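You operate a simulated robot arm through the tools that you are given. There is no shell and no other tool. Be economical: measure what you need, move in short steps, check, and stop when the job is done.

Carry out the task below with a simulated robot arm. There is one attempt and no reset: what you move stays moved.

Task
Take the pink taped clay knob and leave it on top of the mid grey handleless mug. Then take the orange tape dispenser and put it on the setter plate. Then put the green gift mug in the wash sink. The order counts. Set down upright: pink taped clay knob, orange tape dispenser, green gift mug.
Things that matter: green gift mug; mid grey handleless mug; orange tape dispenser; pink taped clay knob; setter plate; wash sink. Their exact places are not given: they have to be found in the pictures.

It is judged by the outcome, as a careful person would: the job done as asked, and still so three seconds after it is handed in. It fails if anything else is knocked over, pushed out of place, dropped, spilled or broken.

Robot
A 6-joint arm with a two-finger parallel gripper on a trunk, on a base that drives. Base frame: it is fixed to the floor where the robot stands at the start and does not move with it; the origin is under the middle of the robot, x ahead of it, y to its left, z up. Units: m, degrees, N and s.
With the tool pointing down near the work surface it reaches from about 0.3 to 0.8 m from the robot's upright axis, wherever it stands. Its first joint turns from -166.0 to 166.0 degrees. Places, roughly: green gift mug (12x8x10 cm) [-1.6, 0.4, 0.9]; mid grey handleless mug [1.75, 2.75, 0.75]; orange tape dispenser [-1.5, 0, 1]; pink taped clay knob (4x4x5 cm) [0.5, 0, 0.9]; setter plate [-1.25, 0, 0.75]; wash sink [-0.9, -2.2, 0.7]. Payload 3.43 kg.
The TCP is the grasp point between the finger pads, 0.034 m short of the fingertips. In the tool frame z runs along the fingers and y along their closing line. The gripper opens to 0.128 m. The fingers are 0.024 m wide and 0.012 m thick; the gripper's body (0.048 by 0.13 m) begins 0.096 m behind the TCP.
Orientation is that of the tool frame in the base frame, as a unit quaternion [x, y, z, w]. With the fingers straight down and closing along the base's y, the tool's x points along the base's -x, its y along +y and its z along -z.

Tools
- The arm moves only by the tool servo_tool. Its argument "series" is a list that holds one entry, the list of rows, each a list of 7 numbers: the finger opening in m, from 0 to 0.128, then the shift along the base's x, y, z in units of 30 mm (1.0 is 30 mm), then the turn, a rotation vector about the base's x, y, z in units of 6 degrees (1.0 is 6 degrees). In form: [[[claw, x, y, z, ax, ay, az], ...]]. A call has 1 to 12 rows; each row shifts and turns the commanded pose from where the row before left it. A call with a number of a shift or a turn outside -1 to 1 is refused whole. Rows are played at 5 a second. More than 0.05 m and 8.6 degrees between two rows, or a gripper value outside its range, and nothing of the call is played. A pose out of reach is approached as far as the arm can. The call stops where the force on the tool passes 40 N (or 10 N more than at its start, if that is more) or the arm is blocked; 0.2 s more then pass. The fingers move at their own pace (about 0.045 m/s each) and stop on an object; they squeeze with about 39 N. The grip force told is the motor's: it shows also when the fingers shut on nothing. Time passes only in rows, and 0.2 s behind the last, so rows that do not move let the fingers close. The reply holds the time, the measured pose of the TCP, the force on the tool along the base axes, the opening and the grip force, in the units named above and with some noise, with the torque about the TCP (base axes, N m) and any sound that the robot's microphone picked up.
- Cameras (640 x 400 px; columns grow to the right, rows downward): "scene" is now at [0.014, 0.114, 1.5069]; the picture's right is [-0.34, -0.94, 0.00], its down [-0.67, 0.24, -0.70] and it looks along [0.66, -0.24, -0.71] (base axes); focal length 260 px, centre (320, 200). "wrist" rides on the gripper at [0.076, -0.011, -0.16] in the tool frame; the picture's right is [0.15, 0.99, 0.00], its down [-0.88, 0.13, -0.46] and it looks along [-0.45, 0.07, 0.89] (tool axes); focal length 234 px, centre (320, 200).
- camera(camera): a new picture of that camera. It takes no simulated time.
- drive_base(legs): drives the robot by 1 to 6 legs, each [ahead, turn to the left] in m and degrees, along the robot's own axes; the way and the turn of a leg run together, so that a leg with both is an arc; at most 1.5 m and 180 degrees a leg. The arm and the cameras ride along, it lands a little off, and it stops where it bumps. It gives what a move gives.
- head_to(pan, tilt): turns the head with the scene camera to pan (to the left, within 155 degrees either way) and tilt (down, from -29 to 69), counted from straight ahead of the robot. It gives what a move gives.
- measure_at(camera, pixels): for up to 12 pixels [column, row] of the newest picture of that camera ("zoom" is the newest enlarged one), the place [x, y, z] in the base frame of the surface seen there, good to about 0.002 m. It takes no simulated time.
- close_up(camera, box): a new picture of the part [left, top, right, bottom] of that camera's present view, enlarged. It takes no simulated time.
- finish_job(): hands the job in; it is judged then, once.

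Keep the steps short. Do not move on a guess: measure, check each grasp and each placing, and mend mistakes. In all there are 110 turns and 78 pictures (those below and enlarged ones count). Leave the gripper open and the arm clear of the work at the hand-in unless told otherwise, and finish with a single line.

The tools are called as name(argument=value, ...) on one line, values as JSON. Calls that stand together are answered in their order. servo_tool: Moves the arm, as the interface text tells. Its arguments: {"type":"object","properties":{"series":{"type":"array","items":{"type":"array","items":{"type":"array","items":{"type":"number"}}}}},"required":["series"]} The other tools are called the same way: drive_base (legs) drives the base; head_to (pan, tilt) turns the head that bears the scene camera; camera (camera) takes a picture; measure_at (camera, pixels) gives the place of the surface under pixels of a picture; close_up (camera, box) takes an enlarged picture of a part of a camera's view; finish_job () hands the job in.

At the start:

```text
t: 0.0
eef_pos: [0.3739, 0.0269, 1.1214]
tcp_rot: [0.001, 1.0, 0.0, 0.0]
force: [0.9, -0.2, 1.0]
wrist_torque: [0.0, 0.01, 0.04]
finger_gap: 0.1279
gripper_force: 0.2
robot x, y, heading: [-0.0037, -0.0192, -0.0]
head pan, tilt: [-19.6, 45.5]
```

scene: 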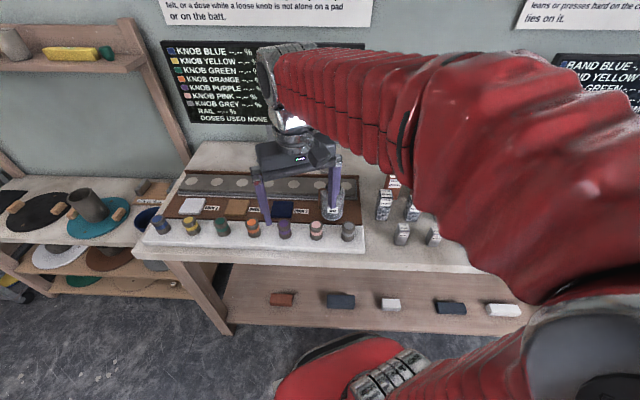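
wrist: 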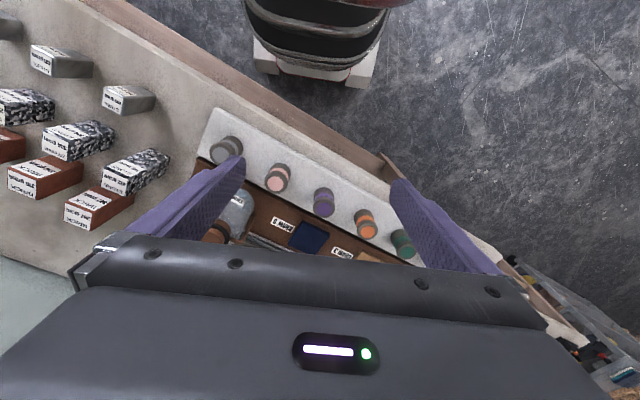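

I see a row of knobs, and the pink one is near (316,230) in the scene view. First I enlarge the row and the signs.

close_up(camera="scene", box=[140, 150, 380, 260])

measure_at(camera="scene", pixels=[[316, 224], [316, 236], [347, 228], [284, 222], [330, 245], [270, 245], [316, 222]])

head_to(pan=-19.6, tilt=10)

camera(camera="scene")

```text
2.67 times, centred on (260, 205) of scene
```

zoom: 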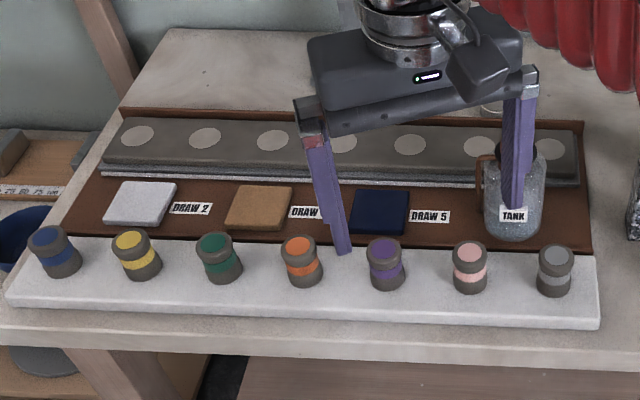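

```text
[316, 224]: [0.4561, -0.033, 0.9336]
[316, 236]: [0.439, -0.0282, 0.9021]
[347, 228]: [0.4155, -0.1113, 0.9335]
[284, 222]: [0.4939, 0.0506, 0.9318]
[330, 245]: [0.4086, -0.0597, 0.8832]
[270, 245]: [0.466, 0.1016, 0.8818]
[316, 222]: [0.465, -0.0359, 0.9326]
```

```text
t: 1.0
eef_pos: [0.3737, 0.0264, 1.1225]
tcp_rot: [-0.001, 1.0, 0.0, 0.0]
force: [-0.2, 0.2, 0.0]
wrist_torque: [0.02, 0.0, 0.03]
finger_gap: 0.128
gripper_force: 0.0
robot x, y, heading: [-0.003, -0.0189, -0.2]
head pan, tilt: [-19.6, 10.0]
```

```text
74 pictures are left
```

scene: 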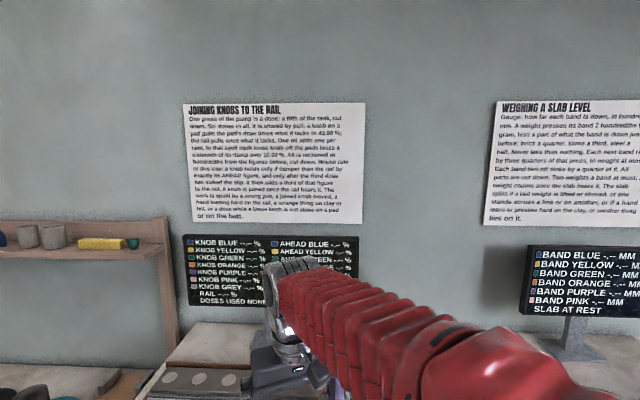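

The signs describe other jobs and don't bear on mine. Next I turn the head to find the other objects.

head_to(pan=55, tilt=25)

camera(camera="scene")

head_to(pan=152, tilt=30)

camera(camera="scene")

head_to(pan=-130, tilt=25)

camera(camera="scene")

```text
t: 2.5
eef_pos: [0.3722, 0.0268, 1.1233]
tcp_rot: [0.0, 1.0, 0.0, 0.0]
force: [-0.2, 0.4, 0.1]
wrist_torque: [-0.02, 0.0, 0.0]
finger_gap: 0.1283
gripper_force: 0.1
robot x, y, heading: [-0.0025, -0.015, -0.0]
head pan, tilt: [55.0, 25.0]
```

```text
73 pictures are left
```

scene: 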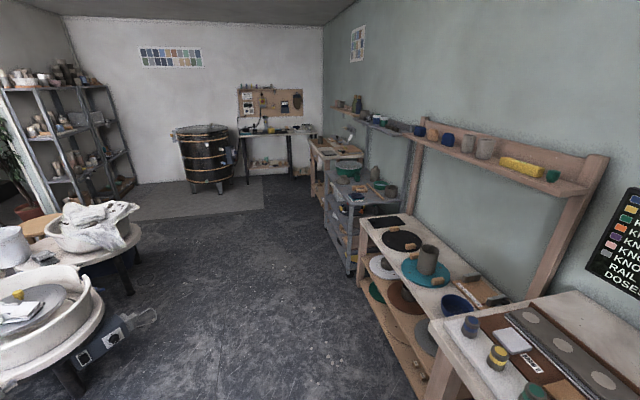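

```text
t: 4.2
eef_pos: [0.373, 0.0272, 1.1213]
tcp_rot: [0.0, 1.0, 0.0, 0.0]
force: [-0.1, 0.8, 0.3]
wrist_torque: [0.03, -0.02, 0.01]
finger_gap: 0.1281
gripper_force: 0.1
robot x, y, heading: [-0.0045, -0.018, -0.1]
head pan, tilt: [152.0, 30.0]
```

```text
72 pictures are left
```

scene: 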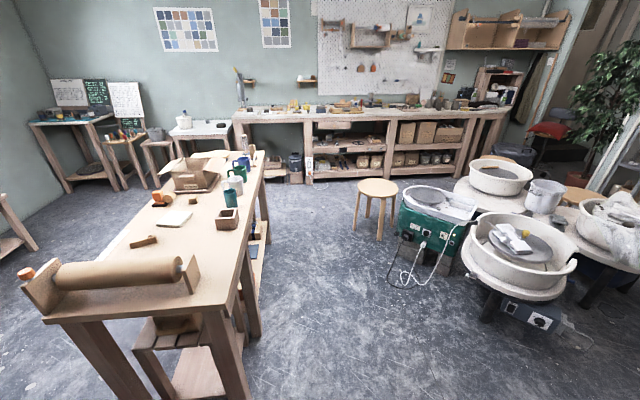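

```text
t: 8.1
eef_pos: [0.3745, 0.0257, 1.1215]
tcp_rot: [-0.001, 1.0, 0.0, 0.0]
force: [0.3, -0.6, -0.2]
wrist_torque: [0.0, -0.01, 0.03]
finger_gap: 0.1281
gripper_force: 0.0
robot x, y, heading: [-0.005, -0.0174, 0.3]
head pan, tilt: [-130.0, 25.0]
```

```text
71 pictures are left
```

scene: 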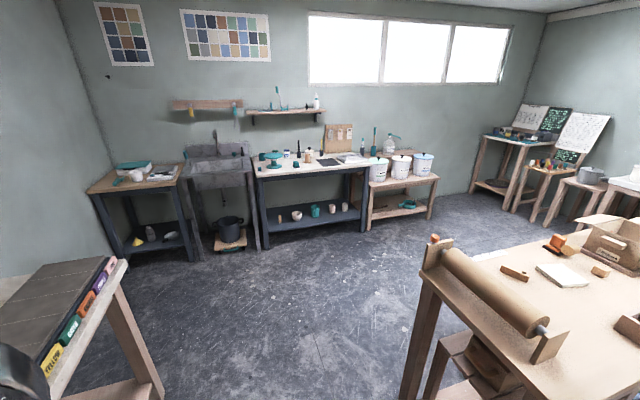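

The sink sits under the tap near (215,165), and the work table with the dispenser and mugs is behind me. I measure the knobs in the first wrist picture, which is still valid because the arm hasn't moved.

camera(camera="wrist")

measure_at(camera="wrist", pixels=[[279, 171], [271, 170], [288, 171], [279, 164], [279, 178], [228, 144], [323, 195], [276, 188], [260, 160], [237, 200]])

close_up(camera="wrist", box=[190, 100, 430, 250])

```text
70 pictures are left
```

wrist: 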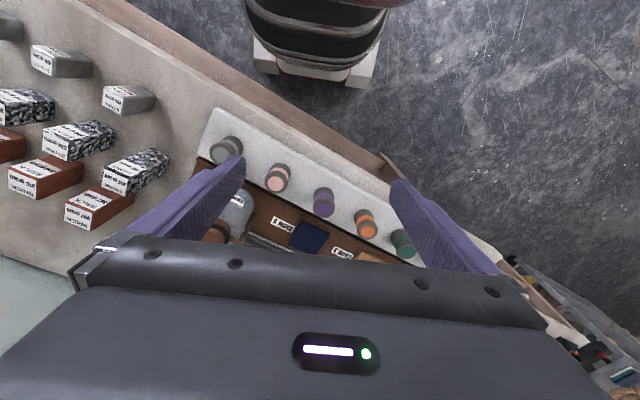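

```text
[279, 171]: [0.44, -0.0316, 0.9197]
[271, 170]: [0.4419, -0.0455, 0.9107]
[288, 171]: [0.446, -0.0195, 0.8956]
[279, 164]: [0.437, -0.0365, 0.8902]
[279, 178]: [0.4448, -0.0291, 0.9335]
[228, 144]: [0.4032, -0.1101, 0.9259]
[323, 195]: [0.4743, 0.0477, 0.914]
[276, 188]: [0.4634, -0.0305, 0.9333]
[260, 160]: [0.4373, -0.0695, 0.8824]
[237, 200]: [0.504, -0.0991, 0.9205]
```

```text
2.67 times, centred on (310, 175) of wrist
```

zoom: 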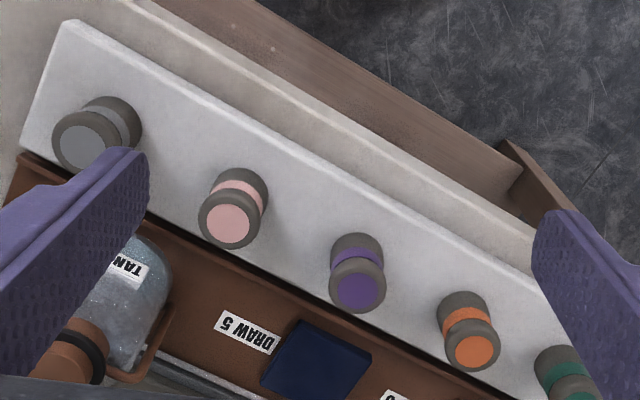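

The pink knob's top disc is at zoom (228,222). I measure it, its rim, and the two neighbouring knob tops.

measure_at(camera="zoom", pixels=[[228, 222], [208, 222], [248, 222], [228, 204], [228, 242], [82, 147], [358, 290], [471, 350], [150, 275], [85, 340], [70, 370]])

servo_tool(series=[[[0.07, 0, 0, 0, 0, 0, -1], [0.07, 0.3, -0.2, 0, 0, 0, -1], [0.07, 0.5, -0.4, 0, 0, 0, -1], [0.07, 0.5, -0.4, 0, 0, 0, -1], [0.07, 0.5, -0.4, 0, 0, 0, -0.5], [0.07, 0, 0, 0, 0, 0, 0]]])

camera(camera="wrist")

```text
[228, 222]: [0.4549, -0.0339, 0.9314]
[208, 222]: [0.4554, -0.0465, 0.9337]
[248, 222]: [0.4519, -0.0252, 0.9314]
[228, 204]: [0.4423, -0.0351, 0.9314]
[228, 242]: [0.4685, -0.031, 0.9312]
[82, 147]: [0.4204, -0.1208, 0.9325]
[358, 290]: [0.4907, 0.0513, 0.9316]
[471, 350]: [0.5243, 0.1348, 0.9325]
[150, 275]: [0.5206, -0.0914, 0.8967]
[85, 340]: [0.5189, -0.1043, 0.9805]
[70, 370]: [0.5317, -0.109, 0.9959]
```

```text
t: 9.5
eef_pos: [0.4278, -0.0154, 1.1224]
tcp_rot: [0.233, 0.972, 0.0, 0.001]
force: [-0.4, 0.0, 0.3]
wrist_torque: [-0.02, -0.03, 0.02]
finger_gap: 0.0697
gripper_force: 0.0
robot x, y, heading: [-0.0038, -0.0159, -0.1]
head pan, tilt: [-130.0, 25.0]
```

```text
68 pictures are left
```

wrist: 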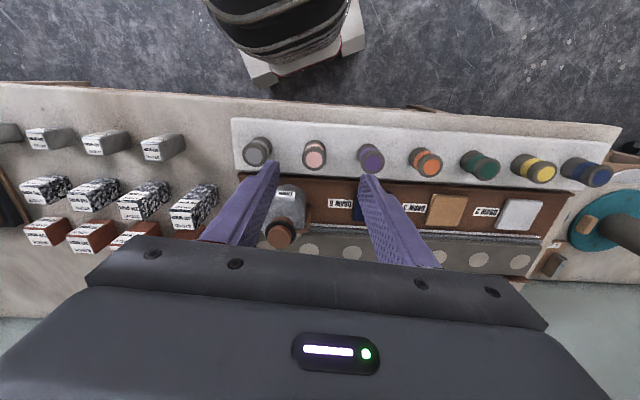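

The turn brought the fingers in line with the row. Pink's centre is about (0.4545, -0.0345). I go over it and part of the way down with a 0.066 m opening, then check.

servo_tool(series=[[[0.066, 0.45, -0.32, 0, 0, 0, 0], [0.066, 0.44, -0.32, -1, 0, 0, 0], [0.066, 0, 0, -1, 0, 0, 0], [0.066, 0, 0, -1, 0, 0, 0], [0.066, 0, 0, -1, 0, 0, 0], [0.066, 0, 0, 0, 0, 0, 0]]])

camera(camera="wrist")

```text
t: 10.9
eef_pos: [0.4525, -0.035, 1.0005]
tcp_rot: [0.234, 0.972, 0.0, 0.0]
force: [-0.6, 0.4, 0.3]
wrist_torque: [0.02, -0.03, -0.02]
finger_gap: 0.0655
gripper_force: 0.1
robot x, y, heading: [-0.0036, -0.0152, -0.3]
head pan, tilt: [-130.0, 25.0]
```

```text
67 pictures are left
```

wrist: 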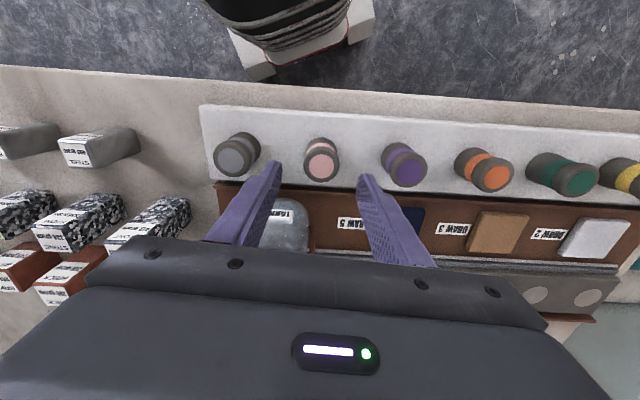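

The knob at (322,162) lies midway between the fingers. I go down to z 0.921 and close.

servo_tool(series=[[[0.066, 0.05, 0, -1, 0, 0, 0], [0.066, 0, 0, -1, 0, 0, 0], [0.066, 0, 0, -0.65, 0, 0, 0], [0.066, 0, 0, 0, 0, 0, 0], [0.03, 0, 0, 0, 0, 0, 0], [0.03, 0, 0, 0, 0, 0, 0], [0.03, 0, 0, 0, 0, 0, 0], [0.03, 0, 0, 0, 0, 0, 0]]])

camera(camera="wrist")

```text
t: 12.7
eef_pos: [0.4564, -0.035, 0.9243]
tcp_rot: [0.233, 0.972, -0.001, 0.0]
force: [-0.2, -0.1, 0.8]
wrist_torque: [-0.01, 0.02, -0.02]
finger_gap: 0.0355
gripper_force: 38.6
robot x, y, heading: [-0.0072, -0.019, 0.1]
head pan, tilt: [-130.0, 25.0]
```

```text
66 pictures are left
```

wrist: 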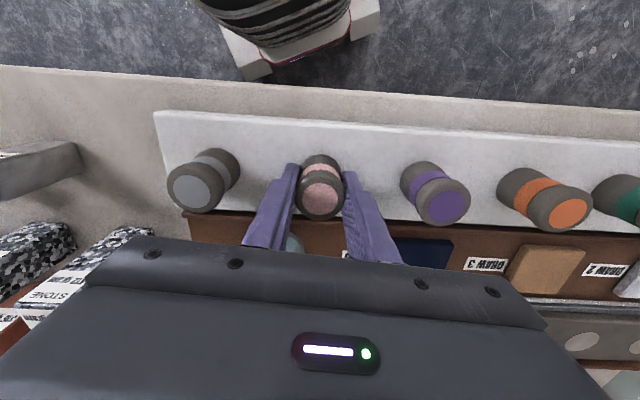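

The knob is gripped: the gap is 0.0355 and the force 38.6. I lift straight up by about 0.2 m and look.

servo_tool(series=[[[0.03, 0, 0, 0.5, 0, 0, 0], [0.03, 0, 0, 1, 0, 0, 0], [0.03, 0, 0, 1, 0, 0, 0], [0.03, 0, 0, 1, 0, 0, 0], [0.03, 0, 0, 1, 0, 0, 0], [0.03, 0, 0, 1, 0, 0, 0], [0.03, 0, 0, 1, 0, 0, 0], [0.03, 0, 0, 1, 0, 0, 0], [0.03, 0, 0, 0, 0, 0, 0]]])

camera(camera="wrist")

head_to(pan=50, tilt=20)

close_up(camera="scene", box=[250, 80, 490, 230])

```text
t: 14.7
eef_pos: [0.455, -0.0339, 1.149]
tcp_rot: [0.233, 0.972, 0.0, 0.001]
force: [0.7, -0.9, -0.4]
wrist_torque: [0.02, 0.01, 0.0]
finger_gap: 0.035
gripper_force: 39.2
robot x, y, heading: [-0.004, -0.0166, -0.3]
head pan, tilt: [-130.0, 25.0]
```

```text
65 pictures are left
```

wrist: 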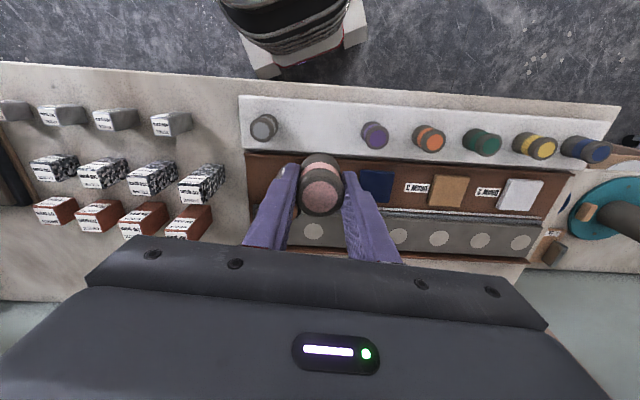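

```text
t: 17.4
eef_pos: [0.4563, -0.0343, 1.1466]
tcp_rot: [0.233, 0.973, 0.0, 0.0]
force: [-0.7, -0.1, -1.2]
wrist_torque: [0.0, 0.01, -0.01]
finger_gap: 0.0353
gripper_force: 39.5
robot x, y, heading: [-0.0031, -0.0178, 0.0]
head pan, tilt: [50.0, 20.0]
```

```text
2.67 times, centred on (370, 155) of scene
```

zoom: 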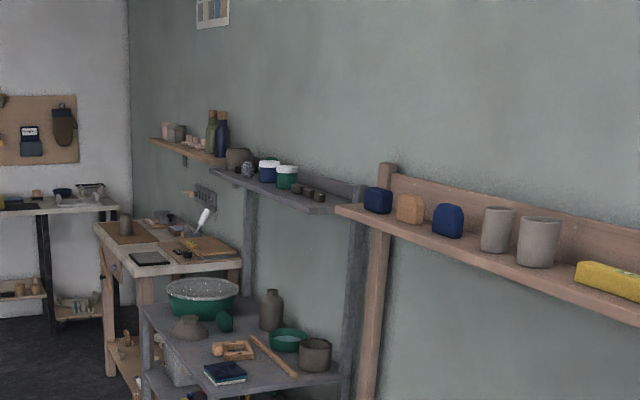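

The knob is held upright. The mid grey mug could be the pot at zoom (315,355), or one at (125,225). I measure both.

measure_at(camera="zoom", pixels=[[315, 360], [125, 225], [270, 315], [285, 340], [340, 385], [150, 310], [380, 215], [340, 240], [300, 200], [150, 150]])

camera(camera="scene")

```text
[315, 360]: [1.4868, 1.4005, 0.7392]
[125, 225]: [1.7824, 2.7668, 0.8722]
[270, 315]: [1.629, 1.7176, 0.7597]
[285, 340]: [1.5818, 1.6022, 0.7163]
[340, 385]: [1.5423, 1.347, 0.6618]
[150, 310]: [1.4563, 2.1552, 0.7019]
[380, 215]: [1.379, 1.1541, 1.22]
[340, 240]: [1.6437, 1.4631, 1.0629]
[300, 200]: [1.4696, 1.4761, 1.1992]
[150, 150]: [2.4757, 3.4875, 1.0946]
```

```text
63 pictures are left
```

scene: 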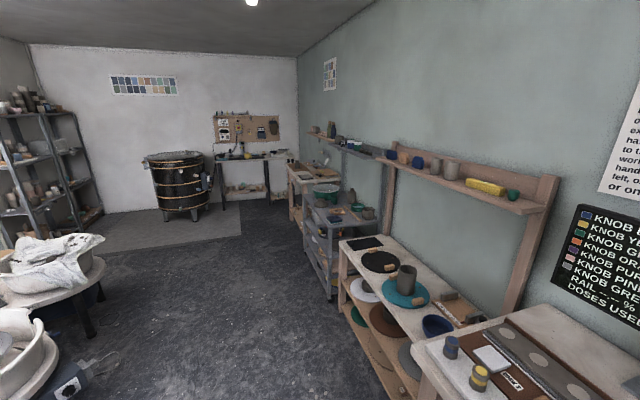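

The mug at (1.78, 2.77) matches the given place. I measure the furniture fronts and the left-hand obstacles so I can plan the drive.

measure_at(camera="scene", pixels=[[341, 243], [412, 340], [330, 298], [306, 205], [289, 170], [292, 218], [100, 240], [100, 275], [104, 262], [88, 330], [265, 200], [385, 395]])

close_up(camera="scene", box=[270, 110, 400, 220])

```text
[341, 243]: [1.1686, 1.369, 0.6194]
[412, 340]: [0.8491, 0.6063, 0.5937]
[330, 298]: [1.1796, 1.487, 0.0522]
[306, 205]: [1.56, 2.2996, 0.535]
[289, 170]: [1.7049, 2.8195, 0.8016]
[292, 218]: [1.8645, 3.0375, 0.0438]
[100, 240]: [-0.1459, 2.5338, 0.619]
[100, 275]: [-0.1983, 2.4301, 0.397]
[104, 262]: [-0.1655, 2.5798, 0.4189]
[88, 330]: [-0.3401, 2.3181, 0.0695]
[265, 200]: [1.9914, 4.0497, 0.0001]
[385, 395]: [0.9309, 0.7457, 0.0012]
```

```text
3.64 times, centred on (335, 165) of scene
```

zoom: 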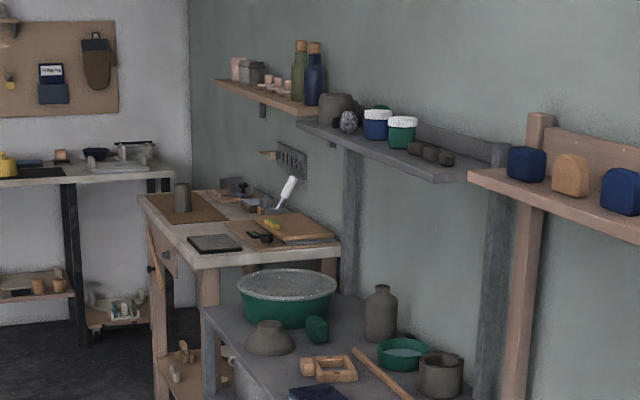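

The furniture line runs at about 63° and the corridor is clear. I turn left 69° and drive 3 m in two legs, with the knob carried high at z 1.15.

drive_base(legs=[[0, 69], [1.5, 0], [1.45, 0]])

head_to(pan=-60, tilt=35)

camera(camera="scene")

```text
t: 40.4
eef_pos: [1.2481, 3.151, 1.1467]
tcp_rot: [-0.355, 0.935, 0.0, 0.0]
force: [0.1, 0.2, -0.2]
wrist_torque: [0.01, 0.02, 0.02]
finger_gap: 0.0349
gripper_force: 39.1
robot x, y, heading: [1.065, 2.7289, 68.6]
head pan, tilt: [50.0, 20.0]
```

```text
t: 42.3
eef_pos: [1.2495, 3.1509, 1.1473]
tcp_rot: [-0.355, 0.935, 0.0, 0.0]
force: [-0.6, 0.3, -0.3]
wrist_torque: [0.01, -0.02, 0.04]
finger_gap: 0.0346
gripper_force: 39.5
robot x, y, heading: [1.0662, 2.7309, 68.6]
head pan, tilt: [-60.0, 35.0]
```

```text
61 pictures are left
```

scene: 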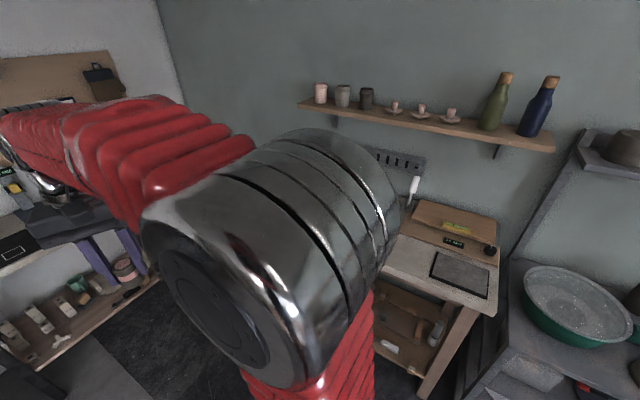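

The arm hides the mug. I turn right to face it and look again.

drive_base(legs=[[0, -66]])

head_to(pan=5, tilt=45)

camera(camera="scene")

camera(camera="wrist")

```text
t: 46.8
eef_pos: [1.5252, 2.7352, 1.1475]
tcp_rot: [0.21, 0.978, 0.0, 0.0]
force: [0.2, -0.3, -0.3]
wrist_torque: [-0.01, 0.02, -0.03]
finger_gap: 0.0348
gripper_force: 38.7
robot x, y, heading: [1.0627, 2.7652, 2.6]
head pan, tilt: [-60.0, 35.0]
```

```text
t: 48.2
eef_pos: [1.5253, 2.7341, 1.1487]
tcp_rot: [0.21, 0.978, 0.001, 0.0]
force: [-0.6, -0.7, -1.5]
wrist_torque: [-0.03, -0.01, 0.0]
finger_gap: 0.0348
gripper_force: 38.9
robot x, y, heading: [1.0672, 2.7661, 2.7]
head pan, tilt: [5.0, 45.0]
```

```text
60 pictures are left
```

scene: 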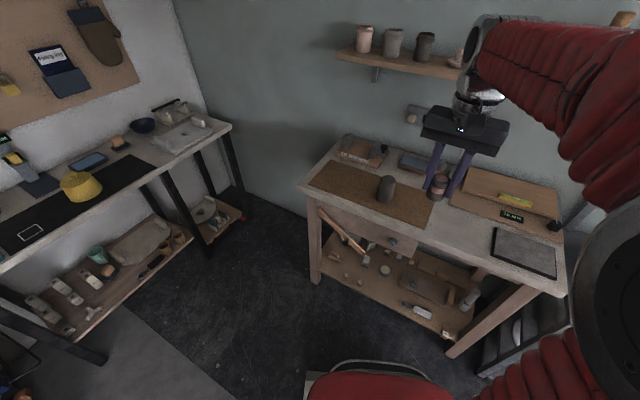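

```text
59 pictures are left
```

wrist: 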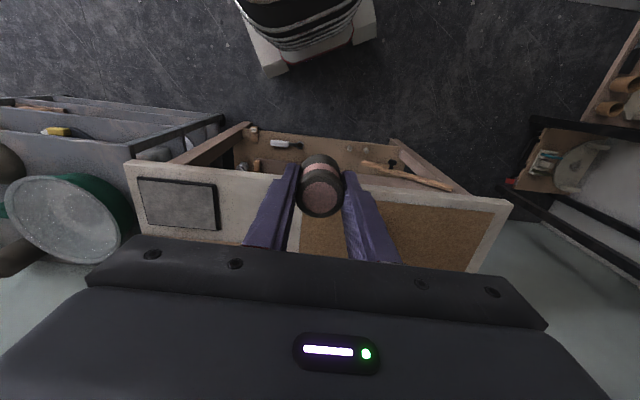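

The grey mug stands on the cork mat at scene (386,188). I enlarge it.

close_up(camera="scene", box=[330, 140, 500, 240])

measure_at(camera="zoom", pixels=[[217, 142], [205, 145], [232, 145], [212, 165], [212, 215], [220, 137], [200, 240], [217, 134], [410, 175], [260, 110], [100, 60]])

```text
3.76 times, centred on (415, 190) of scene
```

zoom: 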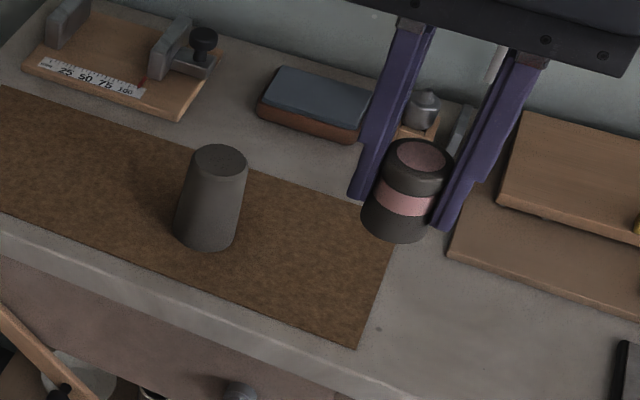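

```text
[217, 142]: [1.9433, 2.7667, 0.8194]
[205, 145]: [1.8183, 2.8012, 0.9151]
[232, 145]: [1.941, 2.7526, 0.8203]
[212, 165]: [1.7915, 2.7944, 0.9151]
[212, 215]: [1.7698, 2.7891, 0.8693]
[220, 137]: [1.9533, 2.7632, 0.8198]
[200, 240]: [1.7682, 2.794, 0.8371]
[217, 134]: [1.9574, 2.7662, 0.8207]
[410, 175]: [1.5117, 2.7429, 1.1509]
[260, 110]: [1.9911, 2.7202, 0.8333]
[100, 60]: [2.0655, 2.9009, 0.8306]
```

The mug stands upside down, so it has a flat top at z 0.915. I measure the outline of that top.

measure_at(camera="zoom", pixels=[[220, 160], [196, 158], [244, 162], [220, 148], [220, 172], [192, 160], [246, 165], [230, 175]])

servo_tool(series=[[[0.03, 1, 0.2, 0, 0, 0, 0], [0.03, 1, 0.2, 0, 0, 0, 0], [0.03, 1, 0.2, 0, 0, 0, 0], [0.03, 1, 0.2, 0, 0, 0, 0], [0.03, 1, 0.2, 0, 0, 0, 0], [0.03, 1, 0.2, -0.5, 0, 0, 0], [0.03, 1, 0.3, -0.5, 0, 0, 0], [0.03, 1, 0.3, -0.5, 0, 0, 0], [0.03, 0, 0, 0, 0, 0, 0]]])

camera(camera="scene")

```text
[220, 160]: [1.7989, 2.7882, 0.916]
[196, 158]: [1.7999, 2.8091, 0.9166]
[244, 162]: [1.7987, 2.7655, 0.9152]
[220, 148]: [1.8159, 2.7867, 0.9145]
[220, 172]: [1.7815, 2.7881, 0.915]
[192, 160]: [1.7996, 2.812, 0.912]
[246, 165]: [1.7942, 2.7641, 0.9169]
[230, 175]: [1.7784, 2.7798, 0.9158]
```

```text
t: 50.2
eef_pos: [1.7665, 2.7884, 1.1031]
tcp_rot: [0.21, 0.978, 0.0, 0.0]
force: [0.3, 0.9, -0.5]
wrist_torque: [0.04, 0.0, 0.01]
finger_gap: 0.0347
gripper_force: 38.6
robot x, y, heading: [1.0645, 2.7599, 2.6]
head pan, tilt: [5.0, 45.0]
```

```text
57 pictures are left
```

scene: 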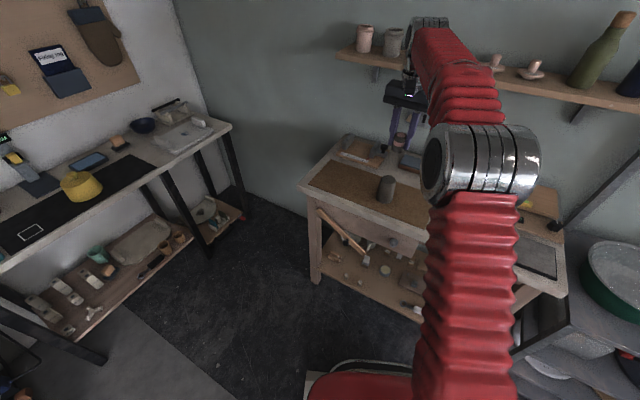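

The mug-top centre is (1.7985, 2.788) and its radius about 0.0225. I move over it, lower to about 1.0 and check the knob's place.

servo_tool(series=[[[0.03, 0.5, 0, -0.5, 0, 0, 0], [0.03, 0.53, 0, -1, 0, 0, 0], [0.03, 0, 0, -1, 0, 0, 0], [0.03, 0, 0, -0.7, 0, 0, 0], [0.03, 0, 0, 0, 0, 0, 0]]])

close_up(camera="scene", box=[350, 130, 430, 230])

camera(camera="wrist")

```text
t: 51.4
eef_pos: [1.7963, 2.7873, 1.007]
tcp_rot: [0.21, 0.978, 0.0, -0.001]
force: [0.6, 0.2, -1.3]
wrist_torque: [0.0, 0.0, 0.0]
finger_gap: 0.0348
gripper_force: 39.2
robot x, y, heading: [1.0679, 2.7672, 2.6]
head pan, tilt: [5.0, 45.0]
```

```text
4.00 times, centred on (390, 180) of scene
```

zoom: 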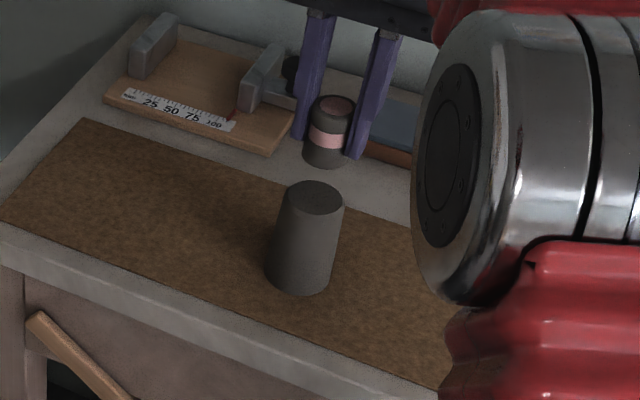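

```text
55 pictures are left
```

wrist: 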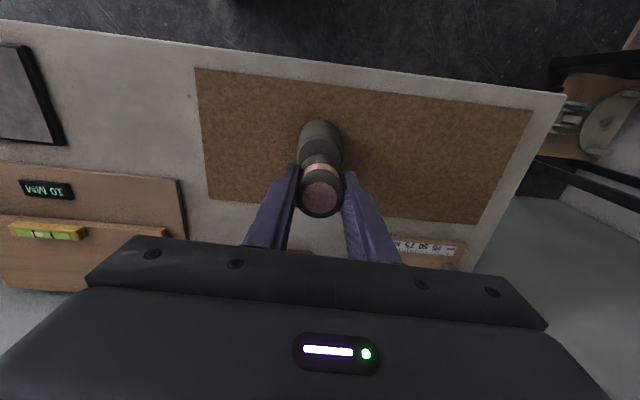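

I measure the held knob's top rim in both views to get its true centre, plus the mug top again.

measure_at(camera="zoom", pixels=[[335, 106], [314, 106], [353, 108], [332, 118], [336, 96], [325, 160], [314, 198], [285, 196], [343, 200], [314, 183], [314, 214]])

measure_at(camera="wrist", pixels=[[321, 197], [304, 195], [338, 197], [321, 184], [321, 211], [320, 130]])

```text
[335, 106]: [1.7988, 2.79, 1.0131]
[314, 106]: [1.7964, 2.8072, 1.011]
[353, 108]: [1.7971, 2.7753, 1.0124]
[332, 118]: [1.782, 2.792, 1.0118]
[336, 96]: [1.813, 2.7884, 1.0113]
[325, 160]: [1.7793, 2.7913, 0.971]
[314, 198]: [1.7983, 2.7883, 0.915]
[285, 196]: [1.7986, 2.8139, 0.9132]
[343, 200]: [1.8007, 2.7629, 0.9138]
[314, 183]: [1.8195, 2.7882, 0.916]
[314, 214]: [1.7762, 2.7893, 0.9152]
```

```text
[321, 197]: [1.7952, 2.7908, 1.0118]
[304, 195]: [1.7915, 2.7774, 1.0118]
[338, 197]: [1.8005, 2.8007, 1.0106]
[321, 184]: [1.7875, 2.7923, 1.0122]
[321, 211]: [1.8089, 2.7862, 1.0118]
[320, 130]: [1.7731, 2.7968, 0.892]
```

The knob is centred within 2 mm, and its bottom is at about 0.961, so about 46 mm remain. I lower 42 mm, then take tiny steps to contact.

servo_tool(series=[[[0.03, 0.03, -0.04, -0.7, 0, 0, 0], [0.03, 0, 0, -0.5, 0, 0, 0], [0.03, 0, 0, -0.2, 0, 0, 0], [0.03, 0, 0, -0.05, 0, 0, 0], [0.03, 0, 0, -0.04, 0, 0, 0], [0.03, 0, 0, 0, 0, 0, 0]]])

close_up(camera="scene", box=[350, 130, 430, 230])

```text
t: 52.8
eef_pos: [1.7981, 2.7885, 0.9627]
tcp_rot: [0.209, 0.978, 0.0, 0.0]
force: [1.0, 0.6, -0.9]
wrist_torque: [0.02, -0.05, -0.01]
finger_gap: 0.0349
gripper_force: 39.2
robot x, y, heading: [1.0661, 2.7643, 2.8]
head pan, tilt: [5.0, 45.0]
```

```text
4.00 times, centred on (390, 180) of scene
```

zoom: 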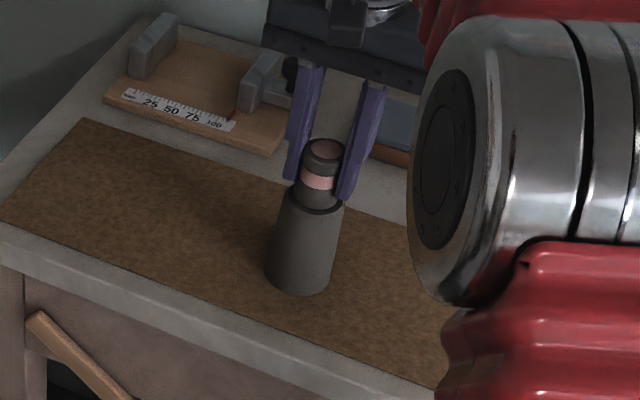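

The knob is nearly touching and shows no contact force yet. I take millimetre steps down.

servo_tool(series=[[[0.03, 0, 0, -0.035, 0, 0, 0], [0.03, 0, 0, -0.035, 0, 0, 0], [0.03, 0, 0, 0, 0, 0, 0]]])

measure_at(camera="zoom", pixels=[[325, 150], [314, 198], [310, 209]])

```text
t: 53.6
eef_pos: [1.7978, 2.7879, 0.9592]
tcp_rot: [0.21, 0.978, 0.0, 0.0]
force: [-0.1, -0.1, -1.0]
wrist_torque: [0.01, -0.01, -0.01]
finger_gap: 0.0346
gripper_force: 39.1
robot x, y, heading: [1.0653, 2.7635, 2.8]
head pan, tilt: [5.0, 45.0]
```

```text
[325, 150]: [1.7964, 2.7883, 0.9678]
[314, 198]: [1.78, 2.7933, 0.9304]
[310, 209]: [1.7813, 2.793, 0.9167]
```

servo_tool(series=[[[0.03, 0, 0, -0.035, 0, 0, 0], [0.03, 0, 0, -0.03, 0, 0, 0], [0.03, 0, 0, 0, 0, 0, 0]]])

close_up(camera="scene", box=[370, 155, 410, 205])

```text
t: 54.4
eef_pos: [1.7974, 2.7874, 0.9595]
tcp_rot: [0.209, 0.978, 0.001, 0.002]
force: [-2.0, 1.2, 16.7]
wrist_torque: [0.1, 0.23, 0.0]
finger_gap: 0.0348
gripper_force: 39.1
robot x, y, heading: [1.0655, 2.7637, 2.7]
head pan, tilt: [5.0, 45.0]
```

```text
8.00 times, centred on (390, 180) of scene
```

zoom: 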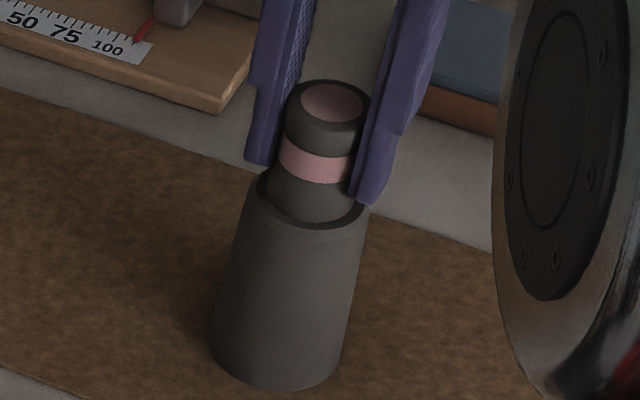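

Contact is made at 17 N, and the knob sits centred on the mug. I ease up 1.5 mm, open gently, then rise.

servo_tool(series=[[[0.03, 0, 0, 0.05, 0, 0, 0], [0.04, 0, 0, 0, 0, 0, 0], [0.05, 0, 0, 0, 0, 0, 0], [0.06, 0, 0, 0, 0, 0, 0], [0.07, 0, 0, 0, 0, 0, 0], [0.07, 0, 0, 0, 0, 0, 0]]])

servo_tool(series=[[[0.07, 0, 0, 0.5, 0, 0, 0], [0.07, 0, 0, 1, 0, 0, 0], [0.07, 0, 0, 1, 0, 0, 0], [0.07, 0, 0, 1, 0, 0, 0], [0.07, 0, 0, 1, 0, 0, 0], [0.07, 0, 0, 1, 0, 0, 0], [0.07, -1, 0, 1, 0, 0, 0], [0.07, -1, 0, 1, 0, 0, 0], [0.07, -1, 0, 0, 0, 0, 0], [0.07, -1, 0, 0, 0, 0, 0], [0.07, 0, 0, 0, 0, 0, 0]]])

close_up(camera="scene", box=[330, 130, 450, 230])

```text
t: 55.8
eef_pos: [1.7987, 2.7859, 0.9592]
tcp_rot: [0.21, 0.978, 0.0, 0.0]
force: [1.2, 0.9, 0.1]
wrist_torque: [-0.02, 0.01, 0.0]
finger_gap: 0.0699
gripper_force: 0.1
robot x, y, heading: [1.0631, 2.7668, 2.7]
head pan, tilt: [5.0, 45.0]
```

```text
t: 58.2
eef_pos: [1.678, 2.7874, 1.1832]
tcp_rot: [0.21, 0.978, 0.0, 0.0]
force: [0.5, -0.6, 0.0]
wrist_torque: [-0.02, -0.01, 0.03]
finger_gap: 0.0699
gripper_force: 0.1
robot x, y, heading: [1.0635, 2.7674, 2.6]
head pan, tilt: [5.0, 45.0]
```

```text
4.00 times, centred on (390, 180) of scene
```

zoom: 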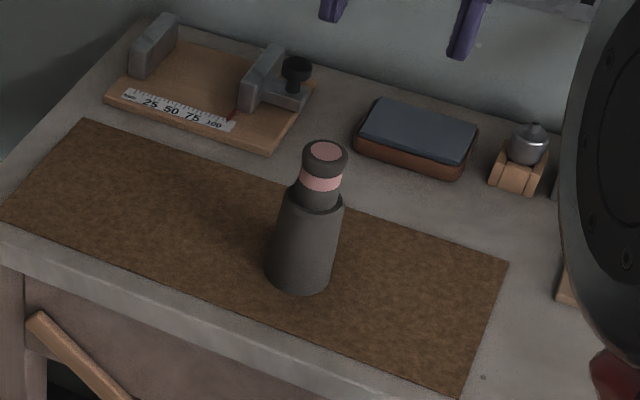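

The knob stands on the mug. I pull the arm back and drive toward the big work table, going back along the corridor.

servo_tool(series=[[[0.07, -1, 0, 0, 0, 0, 0], [0.07, -1, 0, 0, 0, 0, 0], [0.07, -1, 0, 0, 0, 0, 0], [0.07, -1, 0, 0, 0, 0, 0], [0.07, -1, 0, 0, 0, 0, 0], [0.07, -1, 0, 0, 0, 0, 0], [0.07, -1, 0, 0, 0, 0, 0], [0.07, 0, 0, 0, 0, 0, 0]]])

drive_base(legs=[[0, -115], [1.5, 0]])

head_to(pan=-40, tilt=30)

camera(camera="scene")

```text
t: 60.0
eef_pos: [1.4669, 2.7871, 1.1839]
tcp_rot: [0.21, 0.978, 0.0, 0.0]
force: [0.1, 0.3, -0.7]
wrist_torque: [0.01, -0.04, -0.01]
finger_gap: 0.07
gripper_force: 0.1
robot x, y, heading: [1.0622, 2.7671, 2.6]
head pan, tilt: [5.0, 45.0]
```

```text
t: 67.1
eef_pos: [0.9194, 2.3835, 1.1854]
tcp_rot: [0.934, 0.358, -0.001, 0.0]
force: [1.3, 0.4, 0.5]
wrist_torque: [0.01, 0.0, 0.02]
finger_gap: 0.0697
gripper_force: 0.0
robot x, y, heading: [1.1096, 2.7418, -110.6]
head pan, tilt: [5.0, 45.0]
stopped in leg 1: the robot was blocked; the commanded pose is now the measured one
```

```text
t: 68.2
eef_pos: [0.9199, 2.3844, 1.1853]
tcp_rot: [0.933, 0.359, -0.001, -0.001]
force: [0.3, -0.1, -0.7]
wrist_torque: [0.01, -0.02, 0.0]
finger_gap: 0.0701
gripper_force: 0.1
robot x, y, heading: [1.106, 2.7458, -110.4]
head pan, tilt: [-40.0, 30.0]
```

```text
51 pictures are left
```

scene: 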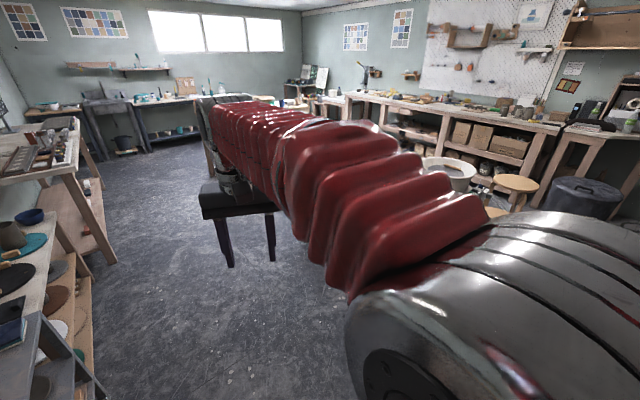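

The turn was blocked near its end, so I must have bumped something. I check that the knob is still in place and see what I touched.

head_to(pan=114, tilt=50)

camera(camera="scene")

head_to(pan=40, tilt=60)

camera(camera="scene")

```text
t: 70.6
eef_pos: [0.9212, 2.3851, 1.186]
tcp_rot: [0.933, 0.359, 0.0, 0.001]
force: [0.3, 0.5, -0.3]
wrist_torque: [0.03, 0.0, 0.0]
finger_gap: 0.0698
gripper_force: 0.2
robot x, y, heading: [1.1085, 2.7428, -110.6]
head pan, tilt: [114.0, 50.0]
```

```text
50 pictures are left
```

scene: 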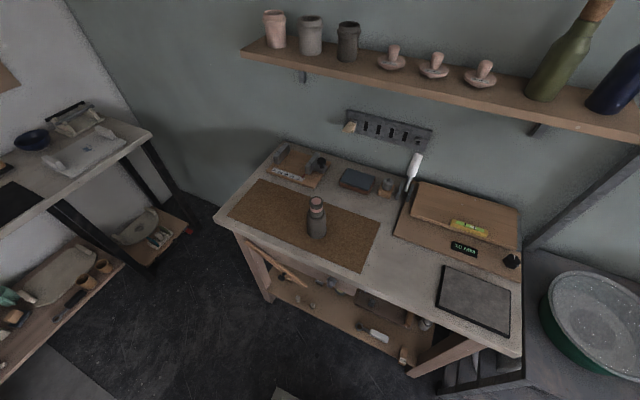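

```text
t: 72.1
eef_pos: [0.9207, 2.384, 1.1848]
tcp_rot: [0.934, 0.358, 0.001, 0.0]
force: [0.7, -0.7, -0.3]
wrist_torque: [-0.01, -0.02, 0.02]
finger_gap: 0.0701
gripper_force: 0.0
robot x, y, heading: [1.1074, 2.7455, -110.5]
head pan, tilt: [40.0, 60.0]
```

```text
49 pictures are left
```

scene: 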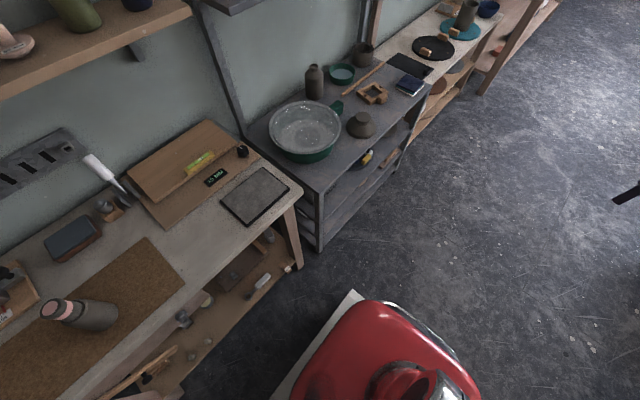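

The knob is still in place and nothing has fallen. I measure the base corner and the nearest legs to find a free way out.

measure_at(camera="scene", pixels=[[352, 293], [275, 395], [318, 250], [301, 268], [290, 262], [440, 350], [405, 150], [180, 395]])

head_to(pan=95, tilt=69)

camera(camera="scene")

```text
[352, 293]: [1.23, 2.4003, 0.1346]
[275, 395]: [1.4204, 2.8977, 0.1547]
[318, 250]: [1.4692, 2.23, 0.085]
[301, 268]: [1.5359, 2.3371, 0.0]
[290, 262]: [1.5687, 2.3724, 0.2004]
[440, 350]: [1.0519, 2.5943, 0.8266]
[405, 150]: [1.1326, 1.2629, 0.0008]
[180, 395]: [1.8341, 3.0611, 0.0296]
```

```text
t: 73.3
eef_pos: [0.9202, 2.3849, 1.1865]
tcp_rot: [0.933, 0.359, -0.001, 0.0]
force: [0.3, 0.8, -0.6]
wrist_torque: [0.0, -0.02, -0.01]
finger_gap: 0.0699
gripper_force: 0.0
robot x, y, heading: [1.109, 2.7445, -110.5]
head pan, tilt: [95.0, 68.8]
```

```text
48 pictures are left
```

scene: 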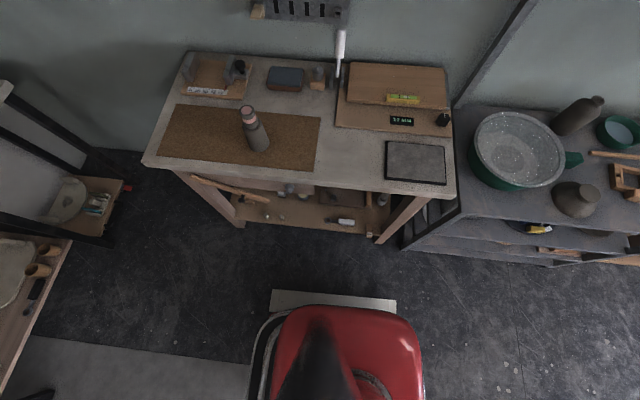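

The left side is free. I check the right and rear.

head_to(pan=-120, tilt=50)

camera(camera="scene")

head_to(pan=150, tilt=60)

camera(camera="scene")

```text
t: 76.4
eef_pos: [0.9206, 2.3849, 1.1856]
tcp_rot: [0.933, 0.359, 0.0, 0.0]
force: [-0.9, 0.3, 0.2]
wrist_torque: [0.03, 0.02, -0.01]
finger_gap: 0.07
gripper_force: 0.0
robot x, y, heading: [1.1081, 2.7441, -110.6]
head pan, tilt: [-120.0, 50.0]
```

```text
47 pictures are left
```

scene: 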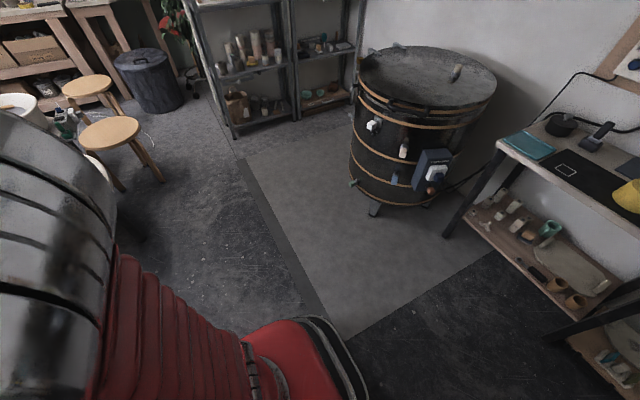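

```text
t: 80.2
eef_pos: [0.9211, 2.3837, 1.1846]
tcp_rot: [0.934, 0.358, 0.0, 0.0]
force: [0.0, 0.0, -0.4]
wrist_torque: [0.0, -0.04, 0.0]
finger_gap: 0.07
gripper_force: 0.1
robot x, y, heading: [1.1101, 2.7459, -110.7]
head pan, tilt: [150.0, 60.0]
```

```text
46 pictures are left
```

scene: 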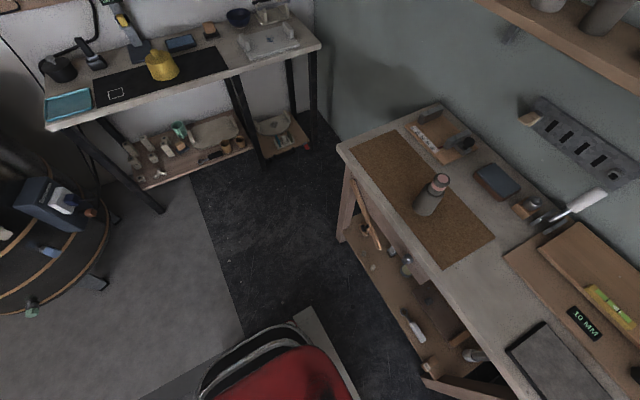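

All sides look free apart from the edge of the grey floor pad behind me. I try a short leg ahead.

drive_base(legs=[[0.3, 0]])

```text
t: 82.6
eef_pos: [0.8145, 2.1062, 1.1859]
tcp_rot: [0.934, 0.357, 0.0, 0.0]
force: [0.4, -0.5, 0.0]
wrist_torque: [-0.02, -0.01, -0.01]
finger_gap: 0.07
gripper_force: 0.1
robot x, y, heading: [1.004, 2.4633, -110.5]
head pan, tilt: [150.0, 60.0]
```

Free now. I turn right a little and drive on to the open area, then look at the work table.

drive_base(legs=[[0, -7], [1.4, 0], [0, -50]])

head_to(pan=-15, tilt=25)

camera(camera="scene")

```text
t: 95.7
eef_pos: [-0.055, 1.2016, 1.1853]
tcp_rot: [0.99, -0.138, 0.001, 0.0]
force: [-0.1, -0.1, 0.7]
wrist_torque: [0.0, 0.01, 0.0]
finger_gap: 0.0704
gripper_force: 0.1
robot x, y, heading: [0.355, 1.2188, -168.7]
head pan, tilt: [150.0, 60.0]
```

```text
t: 98.2
eef_pos: [-0.0538, 1.2018, 1.1865]
tcp_rot: [0.99, -0.138, 0.0, 0.0]
force: [0.4, 0.1, 0.0]
wrist_torque: [0.0, -0.01, -0.02]
finger_gap: 0.0701
gripper_force: 0.1
robot x, y, heading: [0.3529, 1.214, -168.3]
head pan, tilt: [-15.0, 25.0]
```

```text
45 pictures are left
```

scene: 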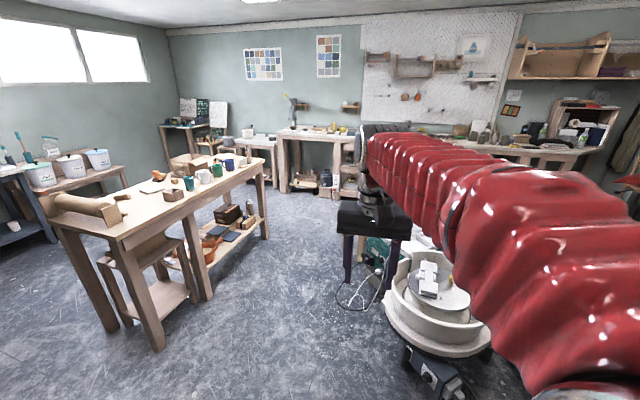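

close_up(camera="scene", box=[40, 130, 280, 280])

measure_at(camera="zoom", pixels=[[225, 295], [590, 80], [45, 245], [300, 125], [395, 130], [370, 115], [250, 115], [440, 115], [485, 90], [280, 560], [390, 160], [360, 175]])

measure_at(camera="scene", pixels=[[386, 315], [400, 340], [345, 300], [300, 240]])

```text
2.67 times, centred on (160, 205) of scene
```

zoom: 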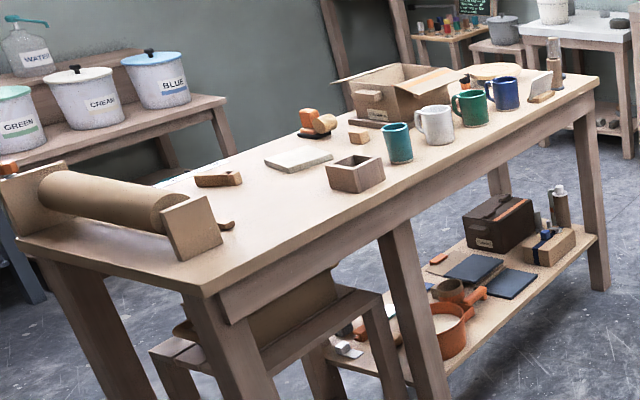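

```text
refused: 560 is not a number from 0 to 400
```

```text
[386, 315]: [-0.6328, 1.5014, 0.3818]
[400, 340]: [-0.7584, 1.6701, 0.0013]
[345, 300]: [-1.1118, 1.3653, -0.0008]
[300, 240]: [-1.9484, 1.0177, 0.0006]
```

I see an orange tape dispenser at (315,122), a white slab at (297,157) that may be the setter plate, and teal, white, green and blue mugs. I measure all of them.

measure_at(camera="zoom", pixels=[[205, 293], [590, 80], [25, 238], [297, 158], [318, 125], [398, 145], [435, 125], [470, 110], [503, 95], [355, 175], [360, 138], [218, 180]])

close_up(camera="scene", box=[130, 145, 250, 215])

```text
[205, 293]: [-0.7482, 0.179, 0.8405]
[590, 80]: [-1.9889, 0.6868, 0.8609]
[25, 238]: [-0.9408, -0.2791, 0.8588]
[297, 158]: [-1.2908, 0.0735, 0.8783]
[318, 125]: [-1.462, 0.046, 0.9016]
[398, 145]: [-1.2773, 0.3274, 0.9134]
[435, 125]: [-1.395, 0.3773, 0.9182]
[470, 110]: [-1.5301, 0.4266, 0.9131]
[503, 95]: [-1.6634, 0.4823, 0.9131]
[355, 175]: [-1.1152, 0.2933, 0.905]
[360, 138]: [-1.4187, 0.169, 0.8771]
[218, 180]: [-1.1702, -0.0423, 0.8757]
```

```text
5.33 times, centred on (190, 180) of scene
```

zoom: 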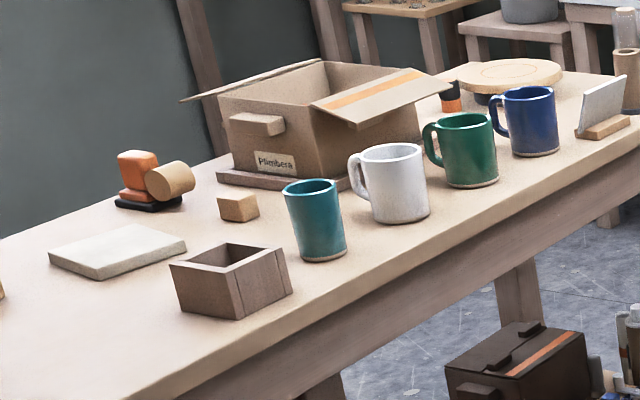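

The layout is clear: white setter plate, dispenser behind it, green mug with a handle near the edge. One stand at about (-1.1, 0.7), facing the table, reaches all three. I drive to just off it first.

drive_base(legs=[[0, 3.5], [1.46, 0], [0, 52.5]])

head_to(pan=-10, tilt=50)

camera(camera="scene")

```text
t: 111.6
eef_pos: [-1.2815, 0.4977, 1.1864]
tcp_rot: [0.94, 0.341, -0.001, 0.0]
force: [0.2, -0.6, 0.6]
wrist_torque: [0.03, 0.01, -0.01]
finger_gap: 0.07
gripper_force: 0.1
robot x, y, heading: [-1.0843, 0.8534, -113.1]
head pan, tilt: [-15.0, 25.0]
```

```text
t: 112.5
eef_pos: [-1.2814, 0.4969, 1.1865]
tcp_rot: [0.94, 0.342, 0.001, 0.0]
force: [0.5, 0.6, 0.0]
wrist_torque: [-0.02, 0.02, -0.02]
finger_gap: 0.07
gripper_force: 0.1
robot x, y, heading: [-1.0849, 0.8512, -112.9]
head pan, tilt: [-10.0, 50.0]
```

```text
42 pictures are left
```

scene: 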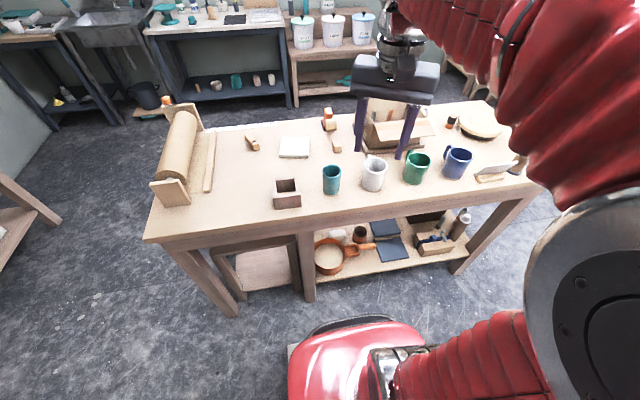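

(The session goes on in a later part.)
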